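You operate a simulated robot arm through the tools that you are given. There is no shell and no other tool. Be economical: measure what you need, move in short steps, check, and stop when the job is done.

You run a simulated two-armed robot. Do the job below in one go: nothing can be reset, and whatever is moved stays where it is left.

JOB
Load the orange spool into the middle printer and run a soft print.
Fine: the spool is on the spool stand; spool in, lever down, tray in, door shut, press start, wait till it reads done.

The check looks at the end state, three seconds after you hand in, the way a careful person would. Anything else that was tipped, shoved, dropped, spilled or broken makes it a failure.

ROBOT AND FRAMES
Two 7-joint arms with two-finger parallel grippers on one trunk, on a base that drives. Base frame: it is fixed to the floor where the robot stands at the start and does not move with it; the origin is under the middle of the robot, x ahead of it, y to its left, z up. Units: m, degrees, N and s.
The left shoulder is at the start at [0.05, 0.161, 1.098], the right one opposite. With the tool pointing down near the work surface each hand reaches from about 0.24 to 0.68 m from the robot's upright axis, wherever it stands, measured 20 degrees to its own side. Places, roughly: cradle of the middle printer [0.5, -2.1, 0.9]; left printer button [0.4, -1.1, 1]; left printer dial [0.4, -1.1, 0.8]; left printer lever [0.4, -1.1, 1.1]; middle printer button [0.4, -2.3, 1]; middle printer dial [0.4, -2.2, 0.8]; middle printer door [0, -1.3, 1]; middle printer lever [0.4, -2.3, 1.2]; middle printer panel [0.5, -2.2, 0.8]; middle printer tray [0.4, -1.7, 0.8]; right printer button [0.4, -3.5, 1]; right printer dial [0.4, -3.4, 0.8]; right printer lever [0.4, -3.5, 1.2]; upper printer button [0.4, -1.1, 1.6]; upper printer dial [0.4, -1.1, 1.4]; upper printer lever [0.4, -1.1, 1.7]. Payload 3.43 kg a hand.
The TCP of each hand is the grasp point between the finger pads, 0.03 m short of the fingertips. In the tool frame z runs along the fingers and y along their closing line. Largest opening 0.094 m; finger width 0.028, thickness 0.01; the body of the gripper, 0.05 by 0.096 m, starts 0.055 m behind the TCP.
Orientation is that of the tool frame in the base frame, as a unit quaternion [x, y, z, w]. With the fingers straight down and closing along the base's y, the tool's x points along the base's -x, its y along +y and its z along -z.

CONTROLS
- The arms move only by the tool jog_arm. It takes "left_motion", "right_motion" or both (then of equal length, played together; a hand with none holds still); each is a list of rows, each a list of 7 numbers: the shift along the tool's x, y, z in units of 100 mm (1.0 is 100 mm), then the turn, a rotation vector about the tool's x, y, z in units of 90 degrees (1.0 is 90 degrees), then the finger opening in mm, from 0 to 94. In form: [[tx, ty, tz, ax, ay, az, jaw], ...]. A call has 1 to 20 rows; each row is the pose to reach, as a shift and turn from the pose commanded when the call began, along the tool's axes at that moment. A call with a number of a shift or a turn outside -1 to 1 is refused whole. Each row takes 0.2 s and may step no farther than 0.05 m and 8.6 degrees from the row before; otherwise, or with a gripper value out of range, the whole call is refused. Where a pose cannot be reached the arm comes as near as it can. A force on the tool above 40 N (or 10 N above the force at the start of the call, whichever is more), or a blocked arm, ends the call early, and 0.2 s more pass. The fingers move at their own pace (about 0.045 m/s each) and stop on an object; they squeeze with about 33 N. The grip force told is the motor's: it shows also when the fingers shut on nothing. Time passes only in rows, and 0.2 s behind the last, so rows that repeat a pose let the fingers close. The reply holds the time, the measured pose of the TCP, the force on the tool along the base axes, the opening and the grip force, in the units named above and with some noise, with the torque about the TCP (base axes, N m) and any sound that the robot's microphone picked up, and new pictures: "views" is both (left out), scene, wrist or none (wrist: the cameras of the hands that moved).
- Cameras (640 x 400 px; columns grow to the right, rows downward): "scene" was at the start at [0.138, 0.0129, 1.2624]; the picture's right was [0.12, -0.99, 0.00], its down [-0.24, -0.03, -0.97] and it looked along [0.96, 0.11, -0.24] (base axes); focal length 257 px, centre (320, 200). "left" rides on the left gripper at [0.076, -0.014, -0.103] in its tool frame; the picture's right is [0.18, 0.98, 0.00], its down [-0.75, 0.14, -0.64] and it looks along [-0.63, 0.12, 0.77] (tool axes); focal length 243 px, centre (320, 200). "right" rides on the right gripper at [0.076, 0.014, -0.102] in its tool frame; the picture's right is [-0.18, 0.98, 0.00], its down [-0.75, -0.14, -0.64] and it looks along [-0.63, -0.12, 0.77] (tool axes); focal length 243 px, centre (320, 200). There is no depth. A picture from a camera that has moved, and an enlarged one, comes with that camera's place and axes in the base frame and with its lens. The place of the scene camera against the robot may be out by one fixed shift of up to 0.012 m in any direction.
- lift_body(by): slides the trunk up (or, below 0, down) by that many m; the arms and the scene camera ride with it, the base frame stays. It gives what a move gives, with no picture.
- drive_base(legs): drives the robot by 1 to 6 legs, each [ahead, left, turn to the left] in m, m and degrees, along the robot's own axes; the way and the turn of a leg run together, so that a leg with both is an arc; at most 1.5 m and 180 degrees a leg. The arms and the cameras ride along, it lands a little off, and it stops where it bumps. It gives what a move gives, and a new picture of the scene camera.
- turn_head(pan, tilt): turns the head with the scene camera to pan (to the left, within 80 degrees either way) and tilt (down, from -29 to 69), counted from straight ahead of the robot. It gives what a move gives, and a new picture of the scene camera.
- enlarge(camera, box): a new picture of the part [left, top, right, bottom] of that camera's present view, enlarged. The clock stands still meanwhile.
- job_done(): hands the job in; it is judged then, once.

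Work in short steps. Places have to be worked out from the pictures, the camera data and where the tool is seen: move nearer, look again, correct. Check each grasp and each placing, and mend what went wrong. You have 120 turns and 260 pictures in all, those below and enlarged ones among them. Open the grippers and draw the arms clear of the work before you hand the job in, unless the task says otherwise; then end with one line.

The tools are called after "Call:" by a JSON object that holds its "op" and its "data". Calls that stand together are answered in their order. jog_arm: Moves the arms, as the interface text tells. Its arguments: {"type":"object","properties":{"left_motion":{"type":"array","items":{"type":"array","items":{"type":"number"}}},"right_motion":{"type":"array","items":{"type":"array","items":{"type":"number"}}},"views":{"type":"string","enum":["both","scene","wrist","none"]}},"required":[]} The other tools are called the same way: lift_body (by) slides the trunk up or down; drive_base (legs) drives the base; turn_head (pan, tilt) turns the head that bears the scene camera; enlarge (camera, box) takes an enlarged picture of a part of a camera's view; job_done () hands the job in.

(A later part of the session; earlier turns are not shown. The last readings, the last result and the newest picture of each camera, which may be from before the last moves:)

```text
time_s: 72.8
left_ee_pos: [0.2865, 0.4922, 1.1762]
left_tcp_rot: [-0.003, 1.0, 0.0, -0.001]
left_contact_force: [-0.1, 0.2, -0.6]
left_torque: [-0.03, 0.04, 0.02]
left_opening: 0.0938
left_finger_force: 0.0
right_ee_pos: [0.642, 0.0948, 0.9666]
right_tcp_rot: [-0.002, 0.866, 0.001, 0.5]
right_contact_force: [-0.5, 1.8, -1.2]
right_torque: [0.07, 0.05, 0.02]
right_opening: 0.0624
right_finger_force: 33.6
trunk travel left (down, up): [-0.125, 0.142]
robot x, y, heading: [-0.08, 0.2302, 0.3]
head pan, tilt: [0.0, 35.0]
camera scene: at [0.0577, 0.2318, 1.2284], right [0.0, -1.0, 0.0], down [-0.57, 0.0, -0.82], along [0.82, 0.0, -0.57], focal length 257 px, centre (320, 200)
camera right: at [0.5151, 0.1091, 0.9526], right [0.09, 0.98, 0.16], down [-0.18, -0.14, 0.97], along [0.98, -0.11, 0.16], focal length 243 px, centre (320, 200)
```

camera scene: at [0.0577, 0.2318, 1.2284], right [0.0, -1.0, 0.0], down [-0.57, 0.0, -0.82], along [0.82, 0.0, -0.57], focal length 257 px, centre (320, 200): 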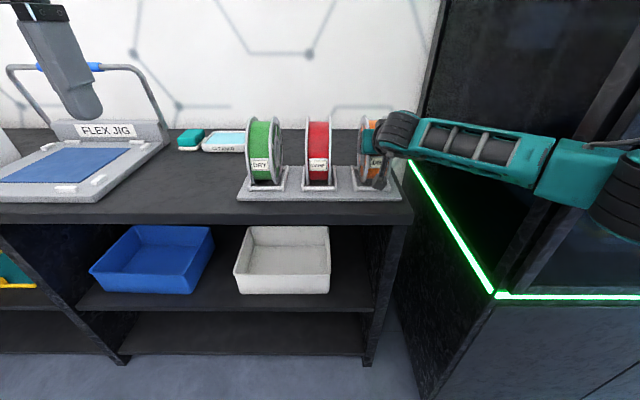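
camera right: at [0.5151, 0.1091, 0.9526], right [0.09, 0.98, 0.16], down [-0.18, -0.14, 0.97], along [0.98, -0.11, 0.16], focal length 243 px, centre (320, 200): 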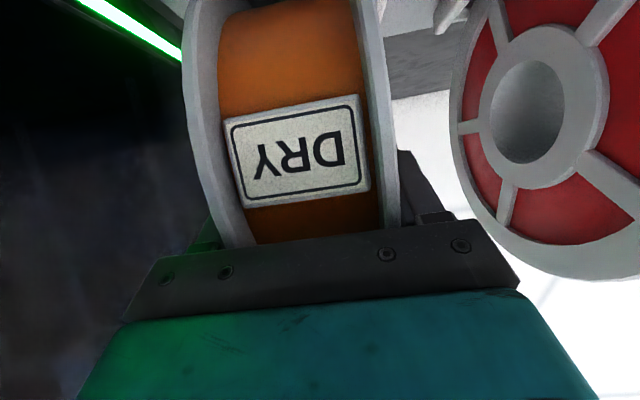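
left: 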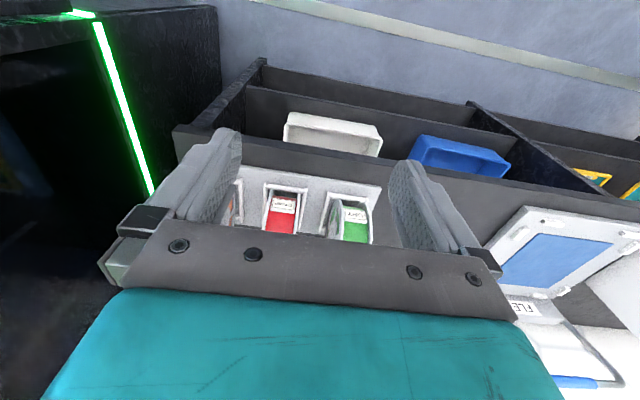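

Gripped: 62 mm across, 34 N. Lifting straight up 60 mm.

Call:
{"op": "jog_arm", "data": {"right_motion": [[-0.087, 0, -0.05, 0, 0, 0, 35], [-0.17, 0, -0.1, 0, 0, 0, 35], [-0.26, 0, -0.15, 0, 0, 0, 35], [-0.35, 0, -0.2, 0, 0, 0, 35], [-0.43, 0, -0.25, 0, 0, 0, 35], [-0.52, 0, -0.3, 0, 0, 0, 35]]}}

```text
time_s: 74.2
left_ee_pos: [0.2868, 0.4933, 1.1766]
left_tcp_rot: [-0.003, 1.0, 0.0, 0.0]
left_contact_force: [0.5, 0.0, -0.4]
left_torque: [0.0, 0.0, 0.02]
left_opening: 0.094
left_finger_force: 0.1
right_ee_pos: [0.6433, 0.0957, 1.028]
right_tcp_rot: [-0.001, 0.867, 0.001, 0.499]
right_contact_force: [0.2, -0.1, -5.9]
right_torque: [0.0, 0.15, 0.02]
right_opening: 0.0628
right_finger_force: 33.0
trunk travel left (down, up): [-0.125, 0.142]
robot x, y, heading: [-0.0766, 0.2323, 0.1]
head pan, tilt: [0.0, 35.0]
camera scene: at [0.0584, 0.2315, 1.2283], right [0.0, -1.0, 0.0], down [-0.57, 0.0, -0.82], along [0.82, 0.0, -0.57], focal length 257 px, centre (320, 200)
camera right: at [0.516, 0.1086, 1.0121], right [0.09, 0.98, 0.16], down [-0.18, -0.14, 0.97], along [0.98, -0.11, 0.16], focal length 243 px, centre (320, 200)
```

scene: 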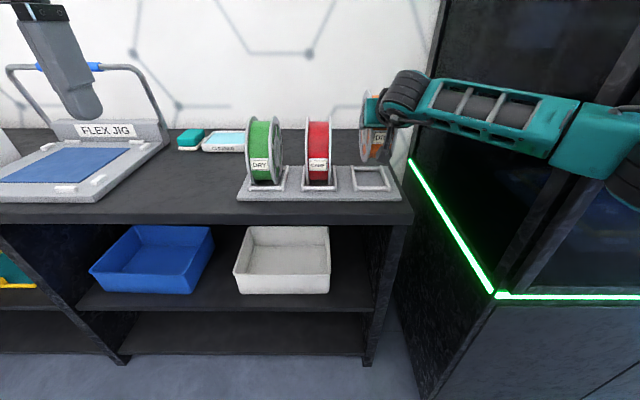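
right: 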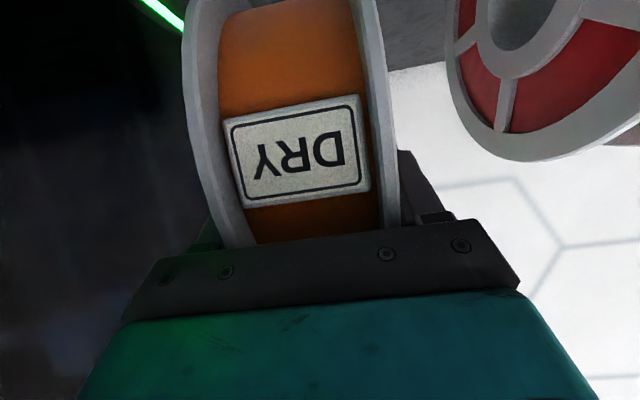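

Clean lift. The empty stand cradle is a useful reference, so I'll zoom on it, then retract by driving back.

Call:
{"op": "enlarge", "data": {"camera": "scene", "box": [300, 130, 420, 220]}}

Call:
{"op": "drive_base", "data": {"legs": [[-0.3, 0, 0]]}}

```text
4.44 times, centred on (360, 175) of scene
camera zoom: at [0.0584, 0.2315, 1.2283], right [0.0, -1.0, 0.0], down [-0.57, 0.0, -0.82], along [0.82, 0.0, -0.57], focal length 1144 px, centre (142, 311)
```

zoom: 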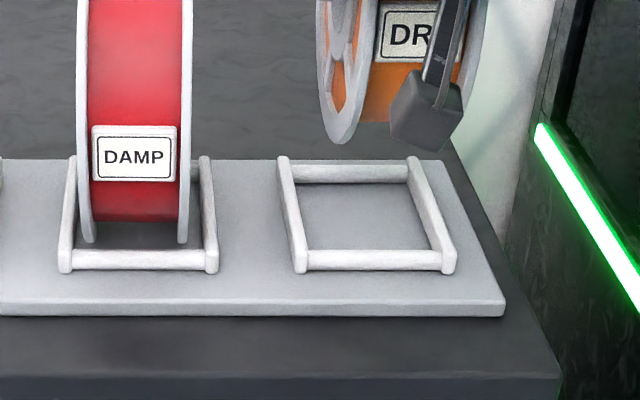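

```text
time_s: 76.2
left_ee_pos: [-0.012, 0.4924, 1.1759]
left_tcp_rot: [-0.004, 1.0, 0.0, 0.0]
left_contact_force: [-0.5, -0.1, 0.8]
left_torque: [-0.02, -0.05, -0.02]
left_opening: 0.0939
left_finger_force: 0.0
right_ee_pos: [0.3445, 0.0962, 1.0268]
right_tcp_rot: [-0.003, 0.866, 0.001, 0.501]
right_contact_force: [0.4, 0.3, -5.8]
right_torque: [0.0, 0.17, 0.02]
right_opening: 0.0627
right_finger_force: 33.1
trunk travel left (down, up): [-0.125, 0.142]
robot x, y, heading: [-0.3719, 0.228, 0.5]
head pan, tilt: [0.0, 35.0]
camera scene: at [-0.2402, 0.23, 1.2284], right [0.01, -1.0, 0.0], down [-0.57, 0.0, -0.82], along [0.82, 0.01, -0.57], focal length 257 px, centre (320, 200)
```

scene: 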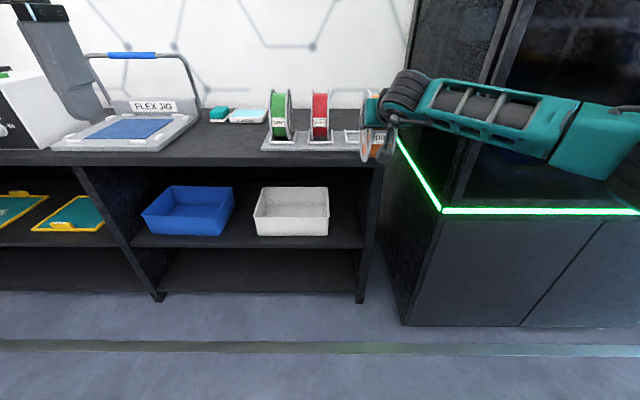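

Cradle reference: frame ≈0.113 m long, bars at z≈0.870, so TCP at release should be ≈ cradle centre + (-0.038, 0, +0.097). To clear the open door (edge x≈-0.33) I must retract the arm: pulling the hand straight back.

Call:
{"op": "jog_arm", "data": {"right_motion": [[0.14, 0, -0.25, 0, 0, 0, 35], [0.28, 0, -0.5, 0, 0, 0, 35], [0.43, 0, -0.75, 0, 0, 0, 35], [0.57, 0, -1.0, 0, 0, 0, 35]], "views": "none"}}

Call:
{"op": "jog_arm", "data": {"right_motion": [[0.14, 0, -0.25, 0, 0, 0, 35], [0.28, 0, -0.5, 0, 0, 0, 35], [0.43, 0, -0.75, 0, 0, 0, 35], [0.57, 0, -1.0, 0, 0, 0, 35]], "views": "none"}}

Call:
{"op": "jog_arm", "data": {"right_motion": [[0.14, 0, -0.25, 0, 0, 0, 35], [0.28, 0, -0.5, 0, 0, 0, 35], [0.43, 0, -0.75, 0, 0, 0, 35], [0.57, 0, -1.0, 0, 0, 0, 35]]}}

```text
time_s: 77.2
left_ee_pos: [-0.0122, 0.4922, 1.1767]
left_tcp_rot: [-0.004, 1.0, -0.001, 0.0]
left_contact_force: [-0.2, -0.4, 0.3]
left_torque: [0.01, -0.01, -0.01]
left_opening: 0.094
left_finger_force: 0.1
right_ee_pos: [0.2298, 0.0952, 1.0252]
right_tcp_rot: [-0.004, 0.866, 0.003, 0.501]
right_contact_force: [0.2, 0.5, -5.8]
right_torque: [-0.04, 0.16, 0.01]
right_opening: 0.0623
right_finger_force: 32.7
trunk travel left (down, up): [-0.125, 0.142]
robot x, y, heading: [-0.3731, 0.2249, 0.6]
head pan, tilt: [0.0, 35.0]
```

```text
time_s: 78.2
left_ee_pos: [-0.0138, 0.4916, 1.1762]
left_tcp_rot: [-0.004, 1.0, 0.0, -0.001]
left_contact_force: [-0.1, 0.3, -0.7]
left_torque: [-0.01, 0.01, 0.02]
left_opening: 0.0942
left_finger_force: 0.1
right_ee_pos: [0.1153, 0.0941, 1.0283]
right_tcp_rot: [-0.004, 0.866, 0.002, 0.5]
right_contact_force: [-0.4, -0.4, -5.8]
right_torque: [0.01, 0.15, -0.01]
right_opening: 0.0624
right_finger_force: 33.2
trunk travel left (down, up): [-0.125, 0.142]
robot x, y, heading: [-0.3752, 0.2267, 0.7]
head pan, tilt: [0.0, 35.0]
```

```text
time_s: 79.2
left_ee_pos: [-0.0125, 0.4925, 1.1766]
left_tcp_rot: [-0.004, 1.0, 0.0, -0.001]
left_contact_force: [-0.5, 0.0, -0.3]
left_torque: [-0.01, 0.02, -0.01]
left_opening: 0.0938
left_finger_force: 0.1
right_ee_pos: [0.0374, 0.1079, 1.0341]
right_tcp_rot: [-0.002, 0.867, 0.001, 0.499]
right_contact_force: [0.3, -0.2, -6.8]
right_torque: [-0.01, 0.16, -0.02]
right_opening: 0.0627
right_finger_force: 33.0
right hand out of reach, approached as far as the arm can: row 3, 4
trunk travel left (down, up): [-0.125, 0.142]
robot x, y, heading: [-0.3742, 0.2321, 0.4]
head pan, tilt: [0.0, 35.0]
camera scene: at [-0.2402, 0.2302, 1.2283], right [0.01, -1.0, 0.0], down [-0.57, -0.01, -0.82], along [0.82, 0.01, -0.57], focal length 257 px, centre (320, 200)
camera right: at [-0.0898, 0.1214, 1.0195], right [0.09, 0.98, 0.16], down [-0.18, -0.14, 0.97], along [0.98, -0.11, 0.16], focal length 243 px, centre (320, 200)
```

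scene: 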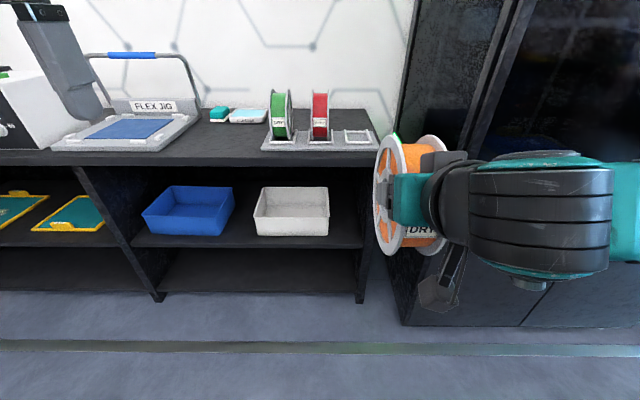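
right: 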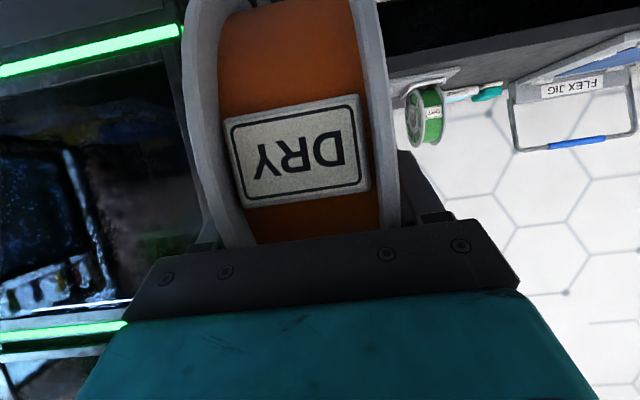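

The arm can only retract to 0.41 m ahead, which would pass the door edge too tightly. I'll carry the spool above the door (top z≈1.26) instead: raise the hand 0.3 and the trunk 0.13.

Call:
{"op": "jog_arm", "data": {"right_motion": [[-0.216, 0, -0.125, 0, 0, 0, 35], [-0.433, 0, -0.25, 0, 0, 0, 35], [-0.65, 0, -0.375, 0, 0, 0, 35], [-0.866, 0, -0.5, 0, 0, 0, 35]], "views": "none"}}

Call:
{"op": "jog_arm", "data": {"right_motion": [[-0.216, 0, -0.125, 0, 0, 0, 35], [-0.433, 0, -0.25, 0, 0, 0, 35], [-0.65, 0, -0.375, 0, 0, 0, 35], [-0.866, 0, -0.5, 0, 0, 0, 35]], "views": "none"}}

Call:
{"op": "jog_arm", "data": {"right_motion": [[-0.216, 0, -0.125, 0, 0, 0, 35], [-0.433, 0, -0.25, 0, 0, 0, 35], [-0.65, 0, -0.375, 0, 0, 0, 35], [-0.866, 0, -0.5, 0, 0, 0, 35]], "views": "none"}}

Call:
{"op": "lift_body", "data": {"by": 0.13}}

```text
time_s: 80.2
left_ee_pos: [-0.0119, 0.4911, 1.1767]
left_tcp_rot: [-0.004, 1.0, -0.001, 0.0]
left_contact_force: [0.0, 0.1, -0.4]
left_torque: [0.02, 0.01, 0.0]
left_opening: 0.0938
left_finger_force: 0.1
right_ee_pos: [0.0364, 0.1086, 1.1333]
right_tcp_rot: [-0.004, 0.866, 0.002, 0.499]
right_contact_force: [0.0, 0.0, -6.8]
right_torque: [-0.01, 0.13, -0.04]
right_opening: 0.0624
right_finger_force: 32.6
trunk travel left (down, up): [-0.125, 0.142]
robot x, y, heading: [-0.3707, 0.226, 0.4]
head pan, tilt: [0.0, 35.0]
```

```text
time_s: 81.2
left_ee_pos: [-0.0128, 0.4923, 1.1772]
left_tcp_rot: [-0.004, 1.0, 0.0, 0.001]
left_contact_force: [-0.2, -0.4, 0.2]
left_torque: [0.01, 0.02, 0.0]
left_opening: 0.0939
left_finger_force: 0.1
right_ee_pos: [0.0384, 0.1073, 1.2341]
right_tcp_rot: [-0.003, 0.866, 0.002, 0.5]
right_contact_force: [-0.4, 0.3, -6.2]
right_torque: [0.01, 0.15, 0.02]
right_opening: 0.0624
right_finger_force: 32.5
trunk travel left (down, up): [-0.125, 0.142]
robot x, y, heading: [-0.3773, 0.2326, 0.5]
head pan, tilt: [0.0, 35.0]
```

```text
time_s: 82.2
left_ee_pos: [-0.0129, 0.4922, 1.1766]
left_tcp_rot: [-0.004, 1.0, 0.0, 0.0]
left_contact_force: [-0.1, -0.5, -0.4]
left_torque: [0.03, -0.01, -0.03]
left_opening: 0.094
left_finger_force: 0.1
right_ee_pos: [0.0406, 0.1084, 1.3344]
right_tcp_rot: [-0.003, 0.866, 0.001, 0.499]
right_contact_force: [0.7, 0.7, -6.2]
right_torque: [-0.02, 0.19, 0.01]
right_opening: 0.0626
right_finger_force: 33.3
trunk travel left (down, up): [-0.125, 0.142]
robot x, y, heading: [-0.3715, 0.2255, 0.4]
head pan, tilt: [0.0, 35.0]
```

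```text
time_s: 83.8
left_ee_pos: [-0.0114, 0.4915, 1.3067]
left_tcp_rot: [-0.005, 1.0, -0.001, 0.0]
left_contact_force: [0.7, 0.2, 0.6]
left_torque: [0.02, 0.01, 0.03]
left_opening: 0.094
left_finger_force: 0.1
right_ee_pos: [0.0402, 0.1095, 1.4638]
right_tcp_rot: [-0.003, 0.866, 0.002, 0.5]
right_contact_force: [-0.4, -0.4, -6.8]
right_torque: [0.01, 0.18, 0.0]
right_opening: 0.0625
right_finger_force: 33.7
trunk travel left (down, up): [-0.255, 0.012]
robot x, y, heading: [-0.3711, 0.225, 0.6]
head pan, tilt: [0.0, 35.0]
```

Spool is now at z≈1.46. Driving back and along the aisle.

Call:
{"op": "drive_base", "data": {"legs": [[-0.47, 0, -0.6], [0, -1.0, 0]]}}

```text
time_s: 95.3
left_ee_pos: [-0.475, -0.5054, 1.3065]
left_tcp_rot: [-0.009, 1.0, 0.0, 0.0]
left_contact_force: [-0.3, 0.2, 1.1]
left_torque: [0.02, 0.01, -0.06]
left_opening: 0.0939
left_finger_force: 0.1
right_ee_pos: [-0.4186, -0.8888, 1.4651]
right_tcp_rot: [-0.009, 0.866, 0.006, 0.499]
right_contact_force: [0.5, -0.1, -6.0]
right_torque: [-0.04, 0.13, -0.03]
right_opening: 0.0627
right_finger_force: 33.3
trunk travel left (down, up): [-0.255, 0.012]
robot x, y, heading: [-0.8328, -0.7756, 1.1]
head pan, tilt: [0.0, 35.0]
camera scene: at [-0.7002, -0.77, 1.3583], right [0.02, -1.0, 0.0], down [-0.57, -0.01, -0.82], along [0.82, 0.02, -0.57], focal length 257 px, centre (320, 200)
```

scene: 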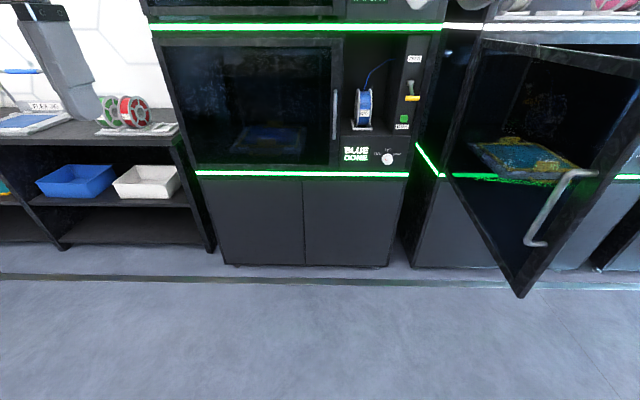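

Door edge bottom corner ≈(-0.33,-1.23), consistent. Continuing right past it, above the door.

Call:
{"op": "drive_base", "data": {"legs": [[0, -0.6, -1], [0, -0.65, 0]]}}

```text
time_s: 106.6
left_ee_pos: [-0.4647, -1.7424, 1.307]
left_tcp_rot: [0.001, 1.0, 0.001, 0.0]
left_contact_force: [-0.3, 0.1, 0.4]
left_torque: [0.0, 0.01, 0.01]
left_opening: 0.0939
left_finger_force: 0.1
right_ee_pos: [-0.4164, -2.1273, 1.4636]
right_tcp_rot: [0.001, 0.867, -0.001, 0.499]
right_contact_force: [0.3, 0.3, -6.0]
right_torque: [-0.02, 0.15, -0.05]
right_opening: 0.0624
right_finger_force: 33.0
trunk travel left (down, up): [-0.255, 0.012]
robot x, y, heading: [-0.8284, -2.0034, -0.0]
head pan, tilt: [0.0, 35.0]
camera scene: at [-0.6946, -2.0022, 1.3583], right [0.0, -1.0, 0.0], down [-0.57, 0.0, -0.82], along [0.82, 0.0, -0.57], focal length 257 px, centre (320, 200)
```

scene: 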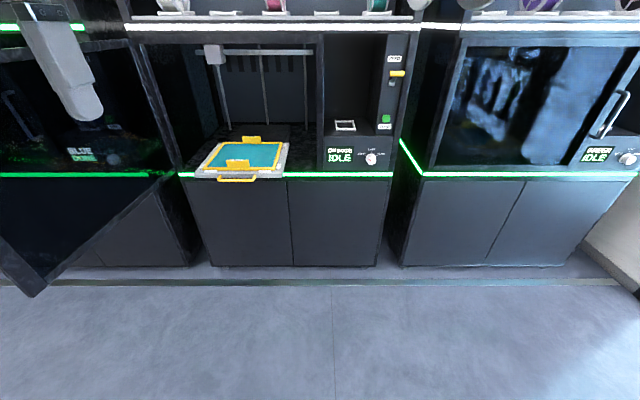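

Clear view of the bay now; zooming on the cradle and controls.

Call:
{"op": "enlarge", "data": {"camera": "scene", "box": [310, 20, 430, 190]}}

Call:
{"op": "enlarge", "data": {"camera": "scene", "box": [315, 100, 395, 150]}}

```text
2.35 times, centred on (370, 105) of scene
camera zoom: at [-0.6946, -2.0022, 1.3583], right [0.0, -1.0, 0.0], down [-0.57, 0.0, -0.82], along [0.82, 0.0, -0.57], focal length 606 px, centre (202, 424)
```

zoom: 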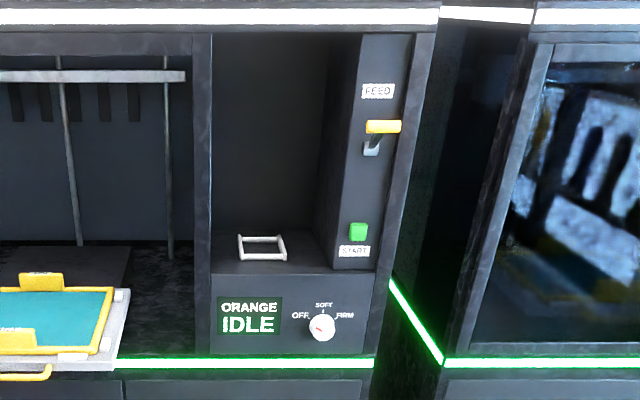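

```text
8.00 times, centred on (355, 125) of scene
camera zoom: at [-0.6946, -2.0022, 1.3583], right [0.0, -1.0, 0.0], down [-0.57, 0.0, -0.82], along [0.82, 0.0, -0.57], focal length 2059 px, centre (40, 800)
```

zoom: 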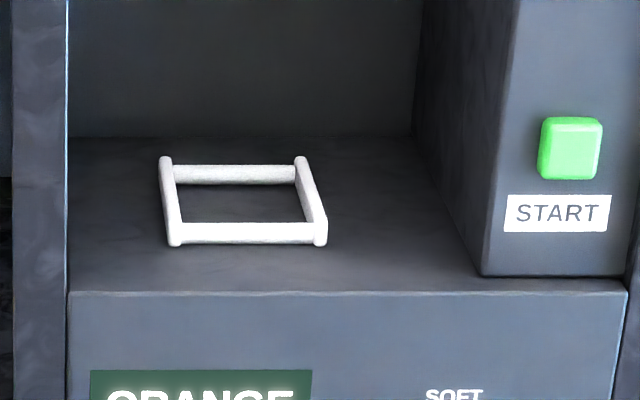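

Cradle centre ≈[0.549,-2.125,0.94], so the release TCP ≈[0.511,-2.125,1.037]. Lowering and extending the hand in free space first, shifted right a little so the forearm comes straighter.

Call:
{"op": "jog_arm", "data": {"right_motion": [[0.216, -0.17, 0.125, 0, 0, 0, 35], [0.433, -0.35, 0.25, 0, 0, 0, 35], [0.65, -0.52, 0.375, 0, 0, 0, 35], [0.866, -0.7, 0.5, 0, 0, 0, 35]], "views": "none"}}

Call:
{"op": "jog_arm", "data": {"right_motion": [[0, 0, 0.25, 0, 0, 0, 35], [0, 0, 0.5, 0, 0, 0, 35], [0, 0, 0.75, 0, 0, 0, 35], [0, 0, 1.0, 0, 0, 0, 35]], "views": "none"}}

Call:
{"op": "jog_arm", "data": {"right_motion": [[0, 0, 0.25, 0, 0, 0, 35], [0, 0, 0.5, 0, 0, 0, 35], [0, 0, 0.75, 0, 0, 0, 35], [0, 0, 1.0, 0, 0, 0, 35]], "views": "none"}}

Call:
{"op": "jog_arm", "data": {"right_motion": [[-0.14, 0, 0.25, 0, 0, 0, 35], [-0.28, 0, 0.5, 0, 0, 0, 35], [-0.43, 0, 0.75, 0, 0, 0, 35], [-0.57, 0, 1.0, 0, 0, 0, 35]], "views": "none"}}

Call:
{"op": "lift_body", "data": {"by": -0.13}}

Call:
{"op": "drive_base", "data": {"legs": [[0.23, 0.07, 0]]}}

```text
time_s: 107.6
left_ee_pos: [-0.4646, -1.7445, 1.3063]
left_tcp_rot: [0.001, 1.0, 0.0, 0.0]
left_contact_force: [1.6, 0.1, 0.4]
left_torque: [0.01, 0.03, -0.01]
left_opening: 0.0943
left_finger_force: 0.1
right_ee_pos: [-0.4148, -2.1992, 1.3631]
right_tcp_rot: [0.001, 0.867, 0.0, 0.499]
right_contact_force: [-0.5, -0.4, -6.2]
right_torque: [0.02, 0.16, 0.01]
right_opening: 0.0627
right_finger_force: 32.8
trunk travel left (down, up): [-0.255, 0.012]
robot x, y, heading: [-0.8303, -2.0035, -0.0]
head pan, tilt: [0.0, 35.0]
```

```text
time_s: 108.6
left_ee_pos: [-0.4633, -1.7426, 1.3053]
left_tcp_rot: [0.001, 1.0, 0.0, 0.0]
left_contact_force: [0.2, 0.5, -0.1]
left_torque: [0.0, 0.04, -0.02]
left_opening: 0.0942
left_finger_force: 0.1
right_ee_pos: [-0.3284, -2.197, 1.313]
right_tcp_rot: [0.001, 0.867, -0.001, 0.498]
right_contact_force: [-0.3, -0.4, -6.3]
right_torque: [-0.03, 0.12, 0.01]
right_opening: 0.0625
right_finger_force: 33.0
trunk travel left (down, up): [-0.255, 0.012]
robot x, y, heading: [-0.828, -2.0046, -0.1]
head pan, tilt: [0.0, 35.0]
```

```text
time_s: 109.6
left_ee_pos: [-0.4639, -1.7433, 1.3069]
left_tcp_rot: [0.001, 1.0, 0.001, -0.002]
left_contact_force: [0.2, -1.0, -0.4]
left_torque: [0.01, 0.0, -0.01]
left_opening: 0.0941
left_finger_force: 0.2
right_ee_pos: [-0.2425, -2.1965, 1.2625]
right_tcp_rot: [0.0, 0.867, -0.001, 0.498]
right_contact_force: [0.7, 0.1, -6.5]
right_torque: [-0.01, 0.15, 0.03]
right_opening: 0.0623
right_finger_force: 33.0
trunk travel left (down, up): [-0.255, 0.012]
robot x, y, heading: [-0.8275, -2.0052, 0.1]
head pan, tilt: [0.0, 35.0]
```

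```text
time_s: 110.6
left_ee_pos: [-0.4637, -1.7415, 1.3065]
left_tcp_rot: [0.001, 1.0, -0.001, -0.001]
left_contact_force: [0.5, 0.2, -0.1]
left_torque: [0.02, 0.02, 0.01]
left_opening: 0.0941
left_finger_force: 0.1
right_ee_pos: [-0.1279, -2.1968, 1.2621]
right_tcp_rot: [0.001, 0.867, -0.001, 0.498]
right_contact_force: [0.6, 0.5, -6.1]
right_torque: [0.02, 0.12, 0.01]
right_opening: 0.0624
right_finger_force: 32.8
trunk travel left (down, up): [-0.255, 0.012]
robot x, y, heading: [-0.8255, -2.002, 0.0]
head pan, tilt: [0.0, 35.0]
```

```text
time_s: 112.2
left_ee_pos: [-0.4636, -1.7437, 1.1773]
left_tcp_rot: [0.0, 1.0, 0.0, 0.0]
left_contact_force: [-0.2, 0.3, 0.1]
left_torque: [-0.01, 0.0, 0.0]
left_opening: 0.0938
left_finger_force: 0.1
right_ee_pos: [-0.1272, -2.1969, 1.1337]
right_tcp_rot: [0.002, 0.866, -0.001, 0.499]
right_contact_force: [0.3, 0.6, -6.3]
right_torque: [0.01, 0.18, -0.02]
right_opening: 0.0623
right_finger_force: 33.2
trunk travel left (down, up): [-0.125, 0.142]
robot x, y, heading: [-0.8255, -2.0041, -0.1]
head pan, tilt: [0.0, 35.0]
```

```text
time_s: 114.0
left_ee_pos: [-0.2334, -1.6719, 1.1759]
left_tcp_rot: [-0.001, 1.0, 0.001, 0.0]
left_contact_force: [-0.1, 0.6, -0.1]
left_torque: [-0.01, 0.01, 0.01]
left_opening: 0.0939
left_finger_force: 0.0
right_ee_pos: [0.104, -2.1268, 1.1331]
right_tcp_rot: [0.0, 0.866, 0.0, 0.5]
right_contact_force: [0.5, -0.4, -5.5]
right_torque: [0.0, 0.14, 0.0]
right_opening: 0.0623
right_finger_force: 33.2
trunk travel left (down, up): [-0.125, 0.142]
robot x, y, heading: [-0.5991, -1.9378, 0.1]
head pan, tilt: [0.0, 35.0]
camera scene: at [-0.4641, -1.9329, 1.2282], right [0.0, -1.0, 0.0], down [-0.57, 0.0, -0.82], along [0.82, 0.0, -0.57], focal length 257 px, centre (320, 200)
```

scene: 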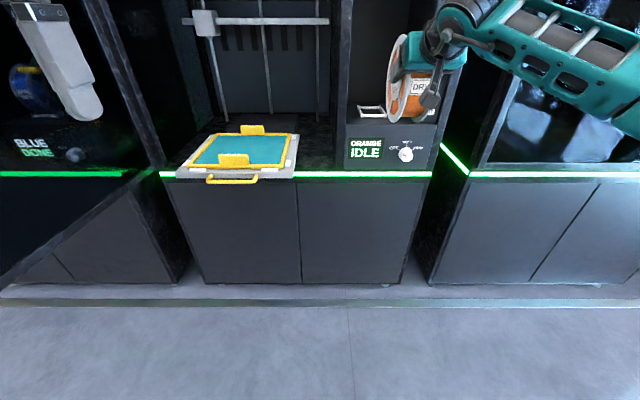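

Forearm angles back and away from the lever. Driving forward 0.17 to just before the bay, then checking.

Call:
{"op": "drive_base", "data": {"legs": [[0.17, 0, 0]]}}

Call:
{"op": "turn_head", "data": {"pan": -10, "tilt": 20}}

Call:
{"op": "enlarge", "data": {"camera": "right", "box": [0, 0, 640, 400]}}

```text
time_s: 115.4
left_ee_pos: [-0.0649, -1.6731, 1.1768]
left_tcp_rot: [0.0, 1.0, 0.0, 0.0]
left_contact_force: [-0.3, -0.9, -0.6]
left_torque: [0.01, 0.02, 0.02]
left_opening: 0.0941
left_finger_force: 0.0
right_ee_pos: [0.2737, -2.1263, 1.1329]
right_tcp_rot: [0.0, 0.867, 0.0, 0.498]
right_contact_force: [0.8, -0.4, -6.5]
right_torque: [0.01, 0.18, 0.03]
right_opening: 0.0626
right_finger_force: 32.9
trunk travel left (down, up): [-0.125, 0.142]
robot x, y, heading: [-0.4279, -1.9372, -0.1]
head pan, tilt: [0.0, 35.0]
camera scene: at [-0.2936, -1.933, 1.2282], right [0.0, -1.0, 0.0], down [-0.57, 0.0, -0.82], along [0.82, 0.0, -0.57], focal length 257 px, centre (320, 200)
```

scene: 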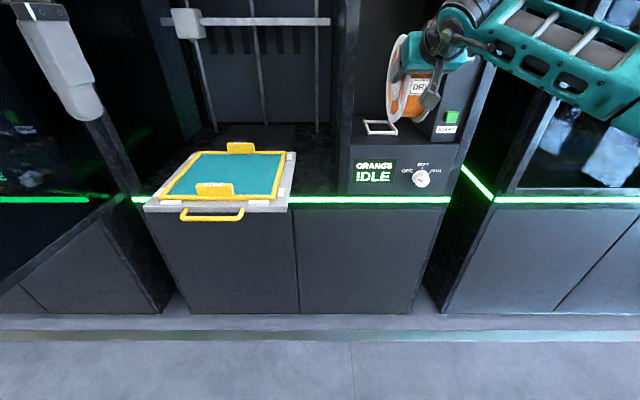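

```text
time_s: 116.2
left_ee_pos: [-0.0642, -1.6725, 1.1766]
left_tcp_rot: [0.0, 1.0, 0.0, 0.001]
left_contact_force: [-0.9, 0.3, 0.3]
left_torque: [0.02, 0.02, 0.0]
left_opening: 0.0943
left_finger_force: 0.0
right_ee_pos: [0.273, -2.1264, 1.1314]
right_tcp_rot: [0.0, 0.867, 0.0, 0.499]
right_contact_force: [-0.4, 0.1, -6.5]
right_torque: [0.0, 0.17, 0.0]
right_opening: 0.0624
right_finger_force: 33.1
trunk travel left (down, up): [-0.125, 0.142]
robot x, y, heading: [-0.4275, -1.9329, 0.0]
head pan, tilt: [-10.0, 20.0]
camera scene: at [-0.2905, -1.9491, 1.2521], right [-0.17, -0.98, 0.0], down [-0.34, 0.06, -0.94], along [0.93, -0.16, -0.34], focal length 257 px, centre (320, 200)
```

scene: 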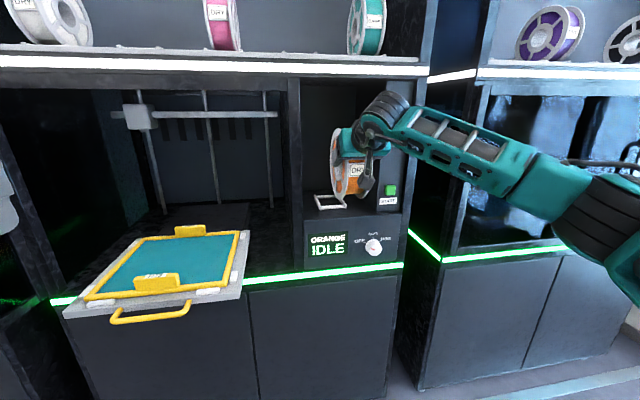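

```text
1.00 times, centred on (320, 200) of right (not enlarged: the box is as wide or as high as the picture)
camera zoom: at [0.1459, -2.1122, 1.1183], right [0.09, 0.98, 0.16], down [-0.18, -0.14, 0.97], along [0.98, -0.12, 0.16], focal length 243 px, centre (320, 200)
```

zoom: 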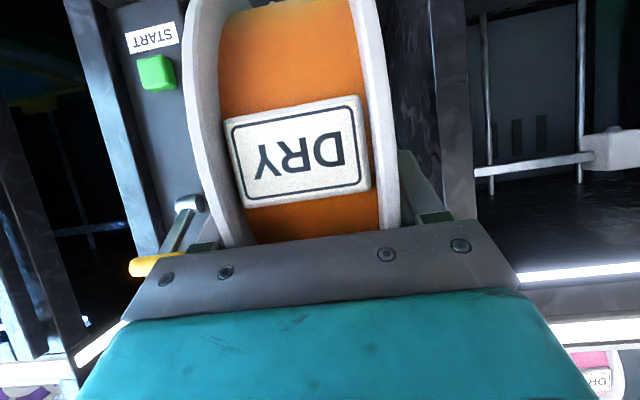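

All clear around the bay; the cradle re-measures at the same place (front bar x≈0.49, y≈-2.125). Driving 0.14 and then extending with the arm.

Call:
{"op": "drive_base", "data": {"legs": [[0.14, 0, 0]]}}

Call:
{"op": "enlarge", "data": {"camera": "right", "box": [0, 0, 640, 400]}}

```text
time_s: 117.5
left_ee_pos: [0.0743, -1.6722, 1.1768]
left_tcp_rot: [-0.001, 1.0, 0.0, 0.0]
left_contact_force: [0.9, -0.2, -0.4]
left_torque: [0.01, 0.01, -0.01]
left_opening: 0.0938
left_finger_force: 0.1
right_ee_pos: [0.413, -2.1255, 1.133]
right_tcp_rot: [-0.001, 0.867, 0.001, 0.499]
right_contact_force: [-0.1, -0.5, -5.6]
right_torque: [-0.02, 0.16, 0.0]
right_opening: 0.0624
right_finger_force: 33.4
trunk travel left (down, up): [-0.125, 0.142]
robot x, y, heading: [-0.2892, -1.9373, -0.3]
head pan, tilt: [-10.0, 20.0]
camera scene: at [-0.1508, -1.949, 1.252], right [-0.17, -0.98, 0.0], down [-0.34, 0.06, -0.94], along [0.93, -0.16, -0.34], focal length 257 px, centre (320, 200)
```

scene: 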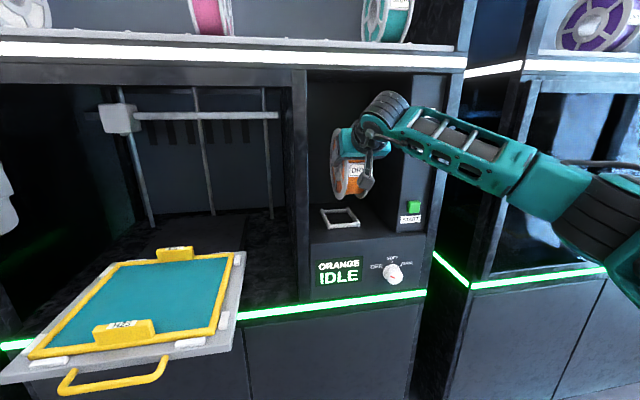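

```text
1.00 times, centred on (320, 200) of right (not enlarged: the box is as wide or as high as the picture)
camera zoom: at [0.2855, -2.1118, 1.1181], right [0.09, 0.98, 0.16], down [-0.18, -0.14, 0.97], along [0.98, -0.12, 0.16], focal length 243 px, centre (320, 200)
```

zoom: 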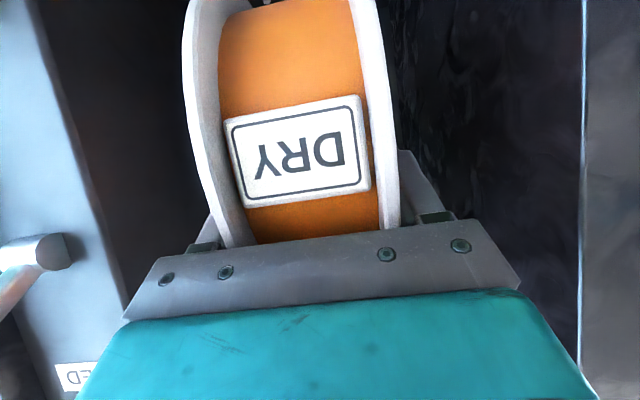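

I'll zoom in to remeasure cradle and spool relative position.

Call:
{"op": "enlarge", "data": {"camera": "scene", "box": [300, 70, 460, 250]}}

```text
2.22 times, centred on (380, 160) of scene
camera zoom: at [-0.1508, -1.949, 1.252], right [-0.17, -0.98, 0.0], down [-0.34, 0.06, -0.94], along [0.93, -0.16, -0.34], focal length 572 px, centre (187, 289)
```

zoom: 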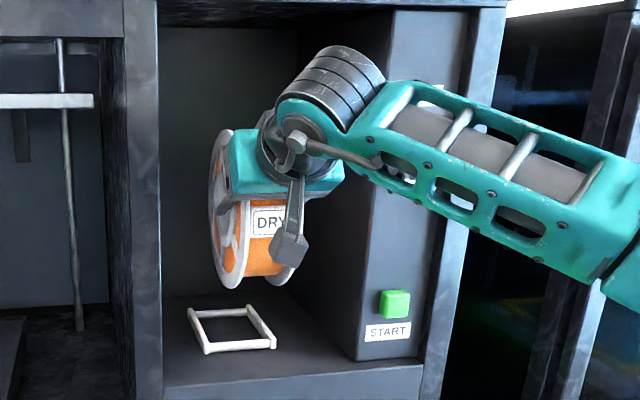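

Cradle centre ≈[0.545,-2.126,0.937]. Extending the arm forward 94 mm at height, above the cradle.

Call:
{"op": "jog_arm", "data": {"right_motion": [[-0.12, 0, 0.2, 0, 0, 0, 35], [-0.23, 0, 0.4, 0, 0, 0, 35], [-0.35, 0, 0.6, 0, 0, 0, 35], [-0.47, 0, 0.814, 0, 0, 0, 35]]}}

Call:
{"op": "enlarge", "data": {"camera": "scene", "box": [300, 70, 460, 250]}}

```text
time_s: 118.5
left_ee_pos: [0.0751, -1.6722, 1.1771]
left_tcp_rot: [-0.002, 1.0, -0.001, 0.0]
left_contact_force: [-0.1, 0.8, 0.3]
left_torque: [-0.04, 0.01, -0.02]
left_opening: 0.094
left_finger_force: 0.0
right_ee_pos: [0.5056, -2.1233, 1.1333]
right_tcp_rot: [-0.002, 0.867, 0.0, 0.499]
right_contact_force: [0.6, -0.6, -6.7]
right_torque: [0.01, 0.16, -0.05]
right_opening: 0.0627
right_finger_force: 32.3
trunk travel left (down, up): [-0.125, 0.142]
robot x, y, heading: [-0.2884, -1.9329, -0.0]
head pan, tilt: [-10.0, 20.0]
camera scene: at [-0.1512, -1.9482, 1.2521], right [-0.17, -0.98, 0.0], down [-0.34, 0.06, -0.94], along [0.93, -0.16, -0.34], focal length 257 px, centre (320, 200)
camera right: at [0.3779, -2.1098, 1.1181], right [0.09, 0.98, 0.16], down [-0.18, -0.14, 0.97], along [0.98, -0.12, 0.16], focal length 243 px, centre (320, 200)
```

scene: 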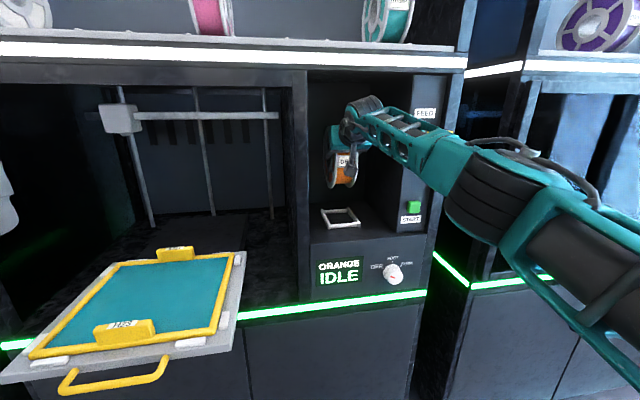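
right: 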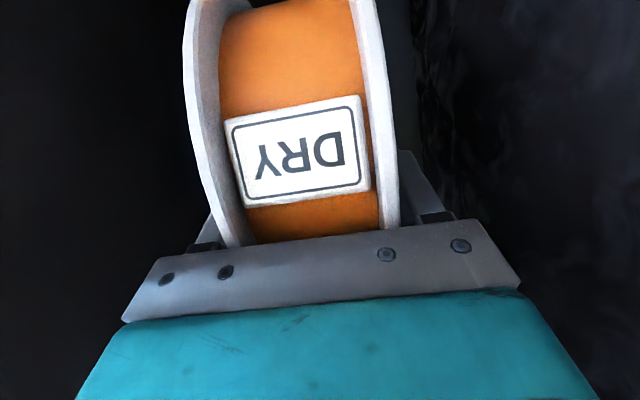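

```text
2.22 times, centred on (380, 160) of scene
camera zoom: at [-0.1512, -1.9482, 1.2521], right [-0.17, -0.98, 0.0], down [-0.34, 0.06, -0.94], along [0.93, -0.16, -0.34], focal length 572 px, centre (187, 289)
```

zoom: 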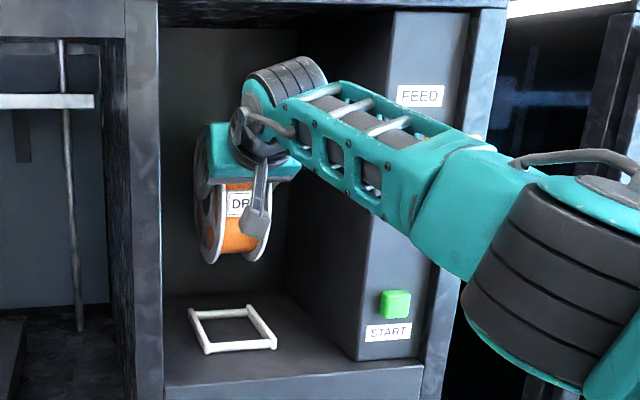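

Spool and cradle line up in y within a few mm. Lowering 70 mm, then checking.

Call:
{"op": "jog_arm", "data": {"right_motion": [[0.13, 0, 0.075, 0, 0, 0, 35], [0.26, 0, 0.15, 0, 0, 0, 35], [0.39, 0, 0.225, 0, 0, 0, 35], [0.52, 0, 0.3, 0, 0, 0, 35], [0.606, 0, 0.35, 0, 0, 0, 35]], "views": "none"}}

Call:
{"op": "enlarge", "data": {"camera": "scene", "box": [300, 110, 420, 260]}}

```text
time_s: 119.7
left_ee_pos: [0.0749, -1.673, 1.1774]
left_tcp_rot: [-0.001, 1.0, 0.0, 0.0]
left_contact_force: [0.4, -0.8, -0.5]
left_torque: [-0.02, 0.01, 0.0]
left_opening: 0.0942
left_finger_force: 0.1
right_ee_pos: [0.5052, -2.126, 1.0631]
right_tcp_rot: [-0.001, 0.867, 0.001, 0.498]
right_contact_force: [0.2, 0.2, -6.0]
right_torque: [0.02, 0.2, 0.02]
right_opening: 0.0623
right_finger_force: 33.5
trunk travel left (down, up): [-0.125, 0.142]
robot x, y, heading: [-0.2896, -1.9345, 0.1]
head pan, tilt: [-10.0, 20.0]
```

```text
2.67 times, centred on (360, 185) of scene
camera zoom: at [-0.1513, -1.9491, 1.2521], right [-0.17, -0.98, 0.0], down [-0.34, 0.06, -0.94], along [0.93, -0.16, -0.34], focal length 686 px, centre (213, 240)
```

zoom: 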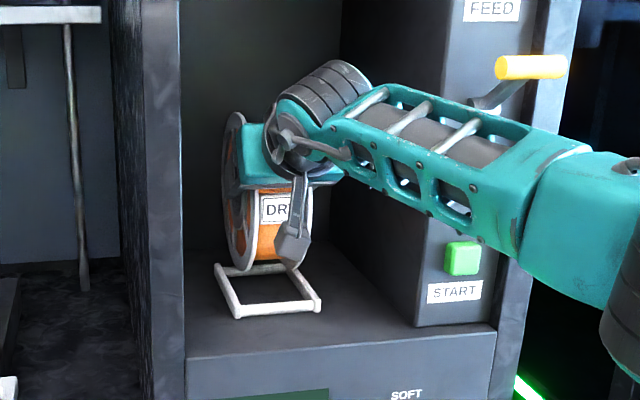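

Tracking well over the cradle. Lowering another 18 mm.

Call:
{"op": "jog_arm", "data": {"right_motion": [[0.07, 0, 0.04, 0, 0, 0, 35], [0.12, 0, 0.07, 0, 0, 0, 35], [0.156, 0, 0.09, 0, 0, 0, 35]], "views": "none"}}

Call:
{"op": "enlarge", "data": {"camera": "scene", "box": [300, 130, 380, 230]}}

```text
time_s: 120.5
left_ee_pos: [0.0742, -1.6731, 1.1759]
left_tcp_rot: [-0.001, 1.0, 0.0, 0.0]
left_contact_force: [0.1, -0.3, 0.5]
left_torque: [0.02, -0.02, -0.01]
left_opening: 0.0942
left_finger_force: 0.0
right_ee_pos: [0.5055, -2.1262, 1.046]
right_tcp_rot: [-0.001, 0.867, 0.0, 0.499]
right_contact_force: [0.3, -0.1, -6.7]
right_torque: [-0.02, 0.15, -0.01]
right_opening: 0.0627
right_finger_force: 32.7
trunk travel left (down, up): [-0.125, 0.142]
robot x, y, heading: [-0.2922, -1.9367, -0.0]
head pan, tilt: [-10.0, 20.0]
```

```text
4.00 times, centred on (340, 180) of scene
camera zoom: at [-0.1514, -1.9491, 1.2521], right [-0.17, -0.98, 0.0], down [-0.34, 0.06, -0.94], along [0.93, -0.16, -0.34], focal length 1029 px, centre (240, 280)
```

zoom: 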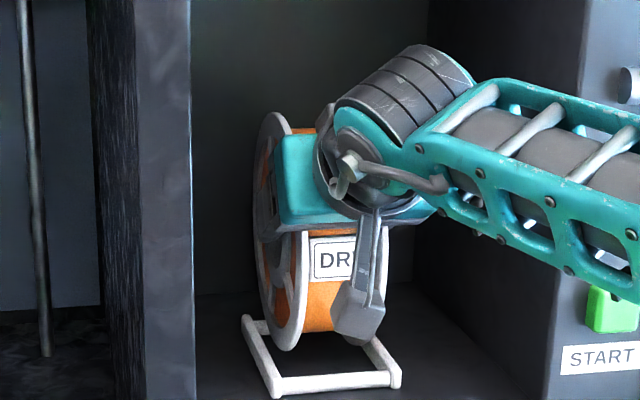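

Flanges sit between the side rails. Continuing down in small steps, watching force.

Call:
{"op": "jog_arm", "data": {"right_motion": [[0.035, 0, 0.02, 0, 0, 0, 35], [0.06, 0, 0.035, 0, 0, 0, 35], [0.078, 0, 0.045, 0, 0, 0, 35]], "views": "none"}}

```text
time_s: 121.3
left_ee_pos: [0.0732, -1.674, 1.1768]
left_tcp_rot: [0.0, 1.0, -0.001, 0.001]
left_contact_force: [0.4, -0.2, 0.2]
left_torque: [-0.02, -0.02, -0.01]
left_opening: 0.0941
left_finger_force: 0.0
right_ee_pos: [0.5054, -2.1269, 1.0386]
right_tcp_rot: [-0.001, 0.865, 0.0, 0.501]
right_contact_force: [-2.3, -1.8, 2.4]
right_torque: [-0.21, -0.18, -0.08]
right_opening: 0.0623
right_finger_force: 33.2
trunk travel left (down, up): [-0.125, 0.142]
robot x, y, heading: [-0.2884, -1.9343, 0.0]
head pan, tilt: [-10.0, 20.0]
```

Contact right at the predicted height (z=1.0386; force went from -6.5 to +2.4 N). Checking the picture before releasing.

Call:
{"op": "enlarge", "data": {"camera": "scene", "box": [300, 130, 380, 230]}}

```text
4.00 times, centred on (340, 180) of scene
camera zoom: at [-0.1528, -1.9489, 1.2525], right [-0.17, -0.98, 0.0], down [-0.34, 0.06, -0.94], along [0.93, -0.16, -0.34], focal length 1029 px, centre (240, 280)
```

zoom: 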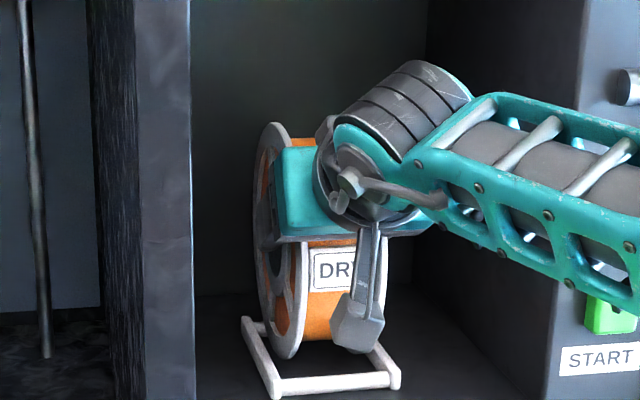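

Only the back bar seems touched (Fx -2 N), so I'll ease 5 mm toward the robot and 3 mm down.

Call:
{"op": "jog_arm", "data": {"right_motion": [[0.012, 0, -0.022, 0, 0, 0, 35], [0.025, 0, -0.043, 0, 0, 0, 35], [0.051, 0, -0.028, 0, 0, 0, 35]], "views": "none"}}

```text
time_s: 122.1
left_ee_pos: [0.0726, -1.6715, 1.1761]
left_tcp_rot: [-0.001, 1.0, -0.001, 0.001]
left_contact_force: [-0.3, 0.1, 0.4]
left_torque: [-0.01, -0.02, -0.03]
left_opening: 0.0937
left_finger_force: 0.1
right_ee_pos: [0.4984, -2.125, 1.0367]
right_tcp_rot: [-0.001, 0.865, 0.0, 0.501]
right_contact_force: [-1.2, 0.1, 7.9]
right_torque: [-0.31, -0.6, 0.06]
right_opening: 0.0623
right_finger_force: 32.9
trunk travel left (down, up): [-0.125, 0.142]
robot x, y, heading: [-0.2893, -1.9329, 0.3]
head pan, tilt: [-10.0, 20.0]
```

Load is now shared by both bars. Releasing by opening the fingers.

Call:
{"op": "jog_arm", "data": {"right_motion": [[0, 0, 0, 0, 0, 0, 66], [0, 0, 0, 0, 0, 0, 70], [0, 0, 0, 0, 0, 0, 80], [0, 0, 0, 0, 0, 0, 90], [0, 0, 0, 0, 0, 0, 94], [0, 0, 0, 0, 0, 0, 94]]}}

Call:
{"op": "enlarge", "data": {"camera": "scene", "box": [300, 130, 380, 230]}}

```text
time_s: 123.5
left_ee_pos: [0.0748, -1.6736, 1.1769]
left_tcp_rot: [0.0, 1.0, 0.0, 0.0]
left_contact_force: [-0.5, 0.8, -0.3]
left_torque: [-0.01, 0.0, -0.01]
left_opening: 0.0944
left_finger_force: 0.0
right_ee_pos: [0.501, -2.1261, 1.0347]
right_tcp_rot: [0.0, 0.866, 0.0, 0.499]
right_contact_force: [0.1, -0.4, 0.1]
right_torque: [0.0, -0.01, -0.01]
right_opening: 0.0939
right_finger_force: 0.0
trunk travel left (down, up): [-0.125, 0.142]
robot x, y, heading: [-0.2892, -1.9324, 0.2]
head pan, tilt: [-10.0, 20.0]
camera scene: at [-0.1522, -1.9489, 1.2522], right [-0.17, -0.98, 0.0], down [-0.34, 0.06, -0.94], along [0.93, -0.16, -0.34], focal length 257 px, centre (320, 200)
camera right: at [0.3728, -2.1121, 1.0195], right [0.09, 0.98, 0.16], down [-0.18, -0.14, 0.97], along [0.98, -0.12, 0.16], focal length 243 px, centre (320, 200)
```

scene: 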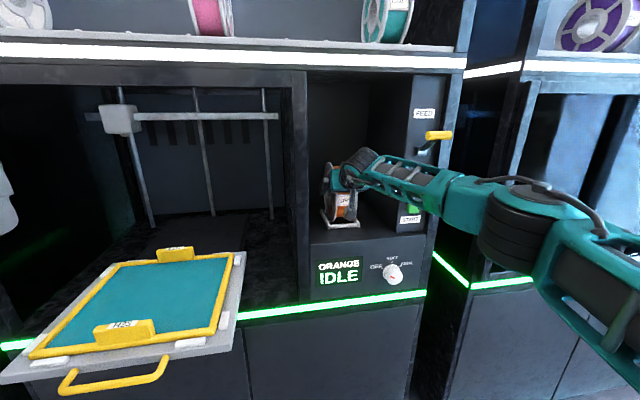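
right: 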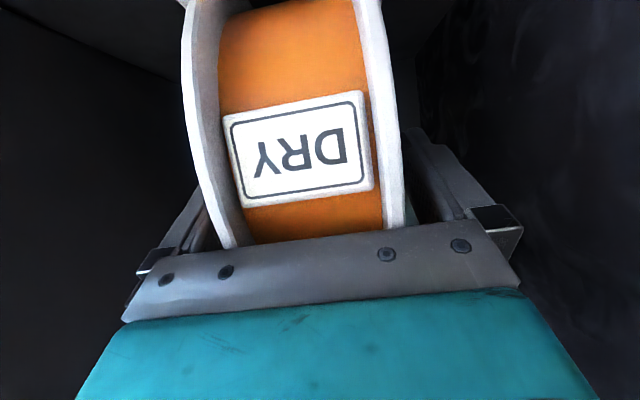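

```text
4.00 times, centred on (340, 180) of scene
camera zoom: at [-0.1522, -1.9489, 1.2522], right [-0.17, -0.98, 0.0], down [-0.34, 0.06, -0.94], along [0.93, -0.16, -0.34], focal length 1029 px, centre (240, 280)
```

zoom: 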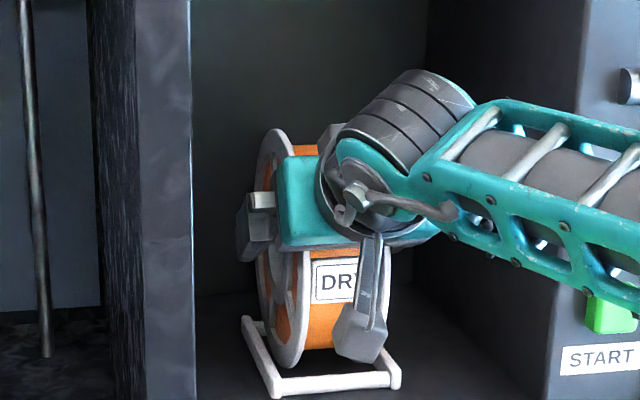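

Spool sits in the cradle. Retracting straight back along the fingers.

Call:
{"op": "jog_arm", "data": {"right_motion": [[0, 0, -0.2, 0, 0, 0, 94], [0, 0, -0.45, 0, 0, 0, 94], [0, 0, -0.7, 0, 0, 0, 94], [0, 0, -1.0, 0, 0, 0, 94]], "views": "none"}}

Call:
{"op": "drive_base", "data": {"legs": [[-0.2, 0, 0]]}}

Call:
{"op": "enlarge", "data": {"camera": "scene", "box": [290, 60, 450, 240]}}

```text
time_s: 124.5
left_ee_pos: [0.0742, -1.6724, 1.1763]
left_tcp_rot: [-0.001, 1.0, 0.0, 0.001]
left_contact_force: [-0.2, 0.0, 0.2]
left_torque: [0.0, 0.0, 0.01]
left_opening: 0.0939
left_finger_force: 0.0
right_ee_pos: [0.4127, -2.1259, 1.0877]
right_tcp_rot: [0.0, 0.866, 0.0, 0.5]
right_contact_force: [-0.1, -0.5, 0.0]
right_torque: [0.03, 0.03, -0.01]
right_opening: 0.094
right_finger_force: 0.1
trunk travel left (down, up): [-0.125, 0.142]
robot x, y, heading: [-0.2922, -1.9353, -0.0]
head pan, tilt: [-10.0, 20.0]
```

```text
time_s: 126.1
left_ee_pos: [-0.127, -1.6727, 1.1765]
left_tcp_rot: [0.0, 1.0, 0.0, 0.001]
left_contact_force: [-1.0, 0.4, 0.2]
left_torque: [0.01, 0.0, 0.0]
left_opening: 0.094
left_finger_force: 0.1
right_ee_pos: [0.2124, -2.1265, 1.0868]
right_tcp_rot: [-0.001, 0.866, 0.001, 0.499]
right_contact_force: [0.2, -0.5, 0.5]
right_torque: [-0.01, 0.0, -0.03]
right_opening: 0.0939
right_finger_force: 0.2
trunk travel left (down, up): [-0.125, 0.142]
robot x, y, heading: [-0.4907, -1.9324, -0.0]
head pan, tilt: [-10.0, 20.0]
camera scene: at [-0.353, -1.949, 1.2523], right [-0.17, -0.98, 0.0], down [-0.34, 0.06, -0.94], along [0.93, -0.16, -0.34], focal length 257 px, centre (320, 200)
```

scene: 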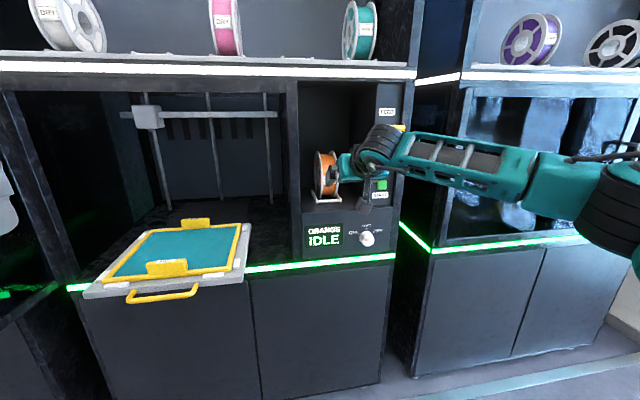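

```text
2.22 times, centred on (370, 150) of scene
camera zoom: at [-0.353, -1.949, 1.2523], right [-0.17, -0.98, 0.0], down [-0.34, 0.06, -0.94], along [0.93, -0.16, -0.34], focal length 572 px, centre (209, 311)
```

zoom: 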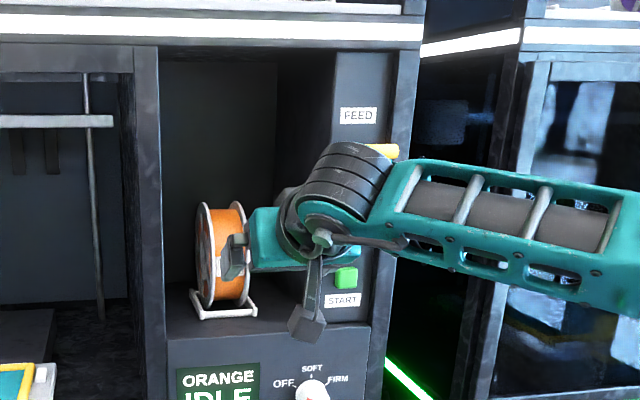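

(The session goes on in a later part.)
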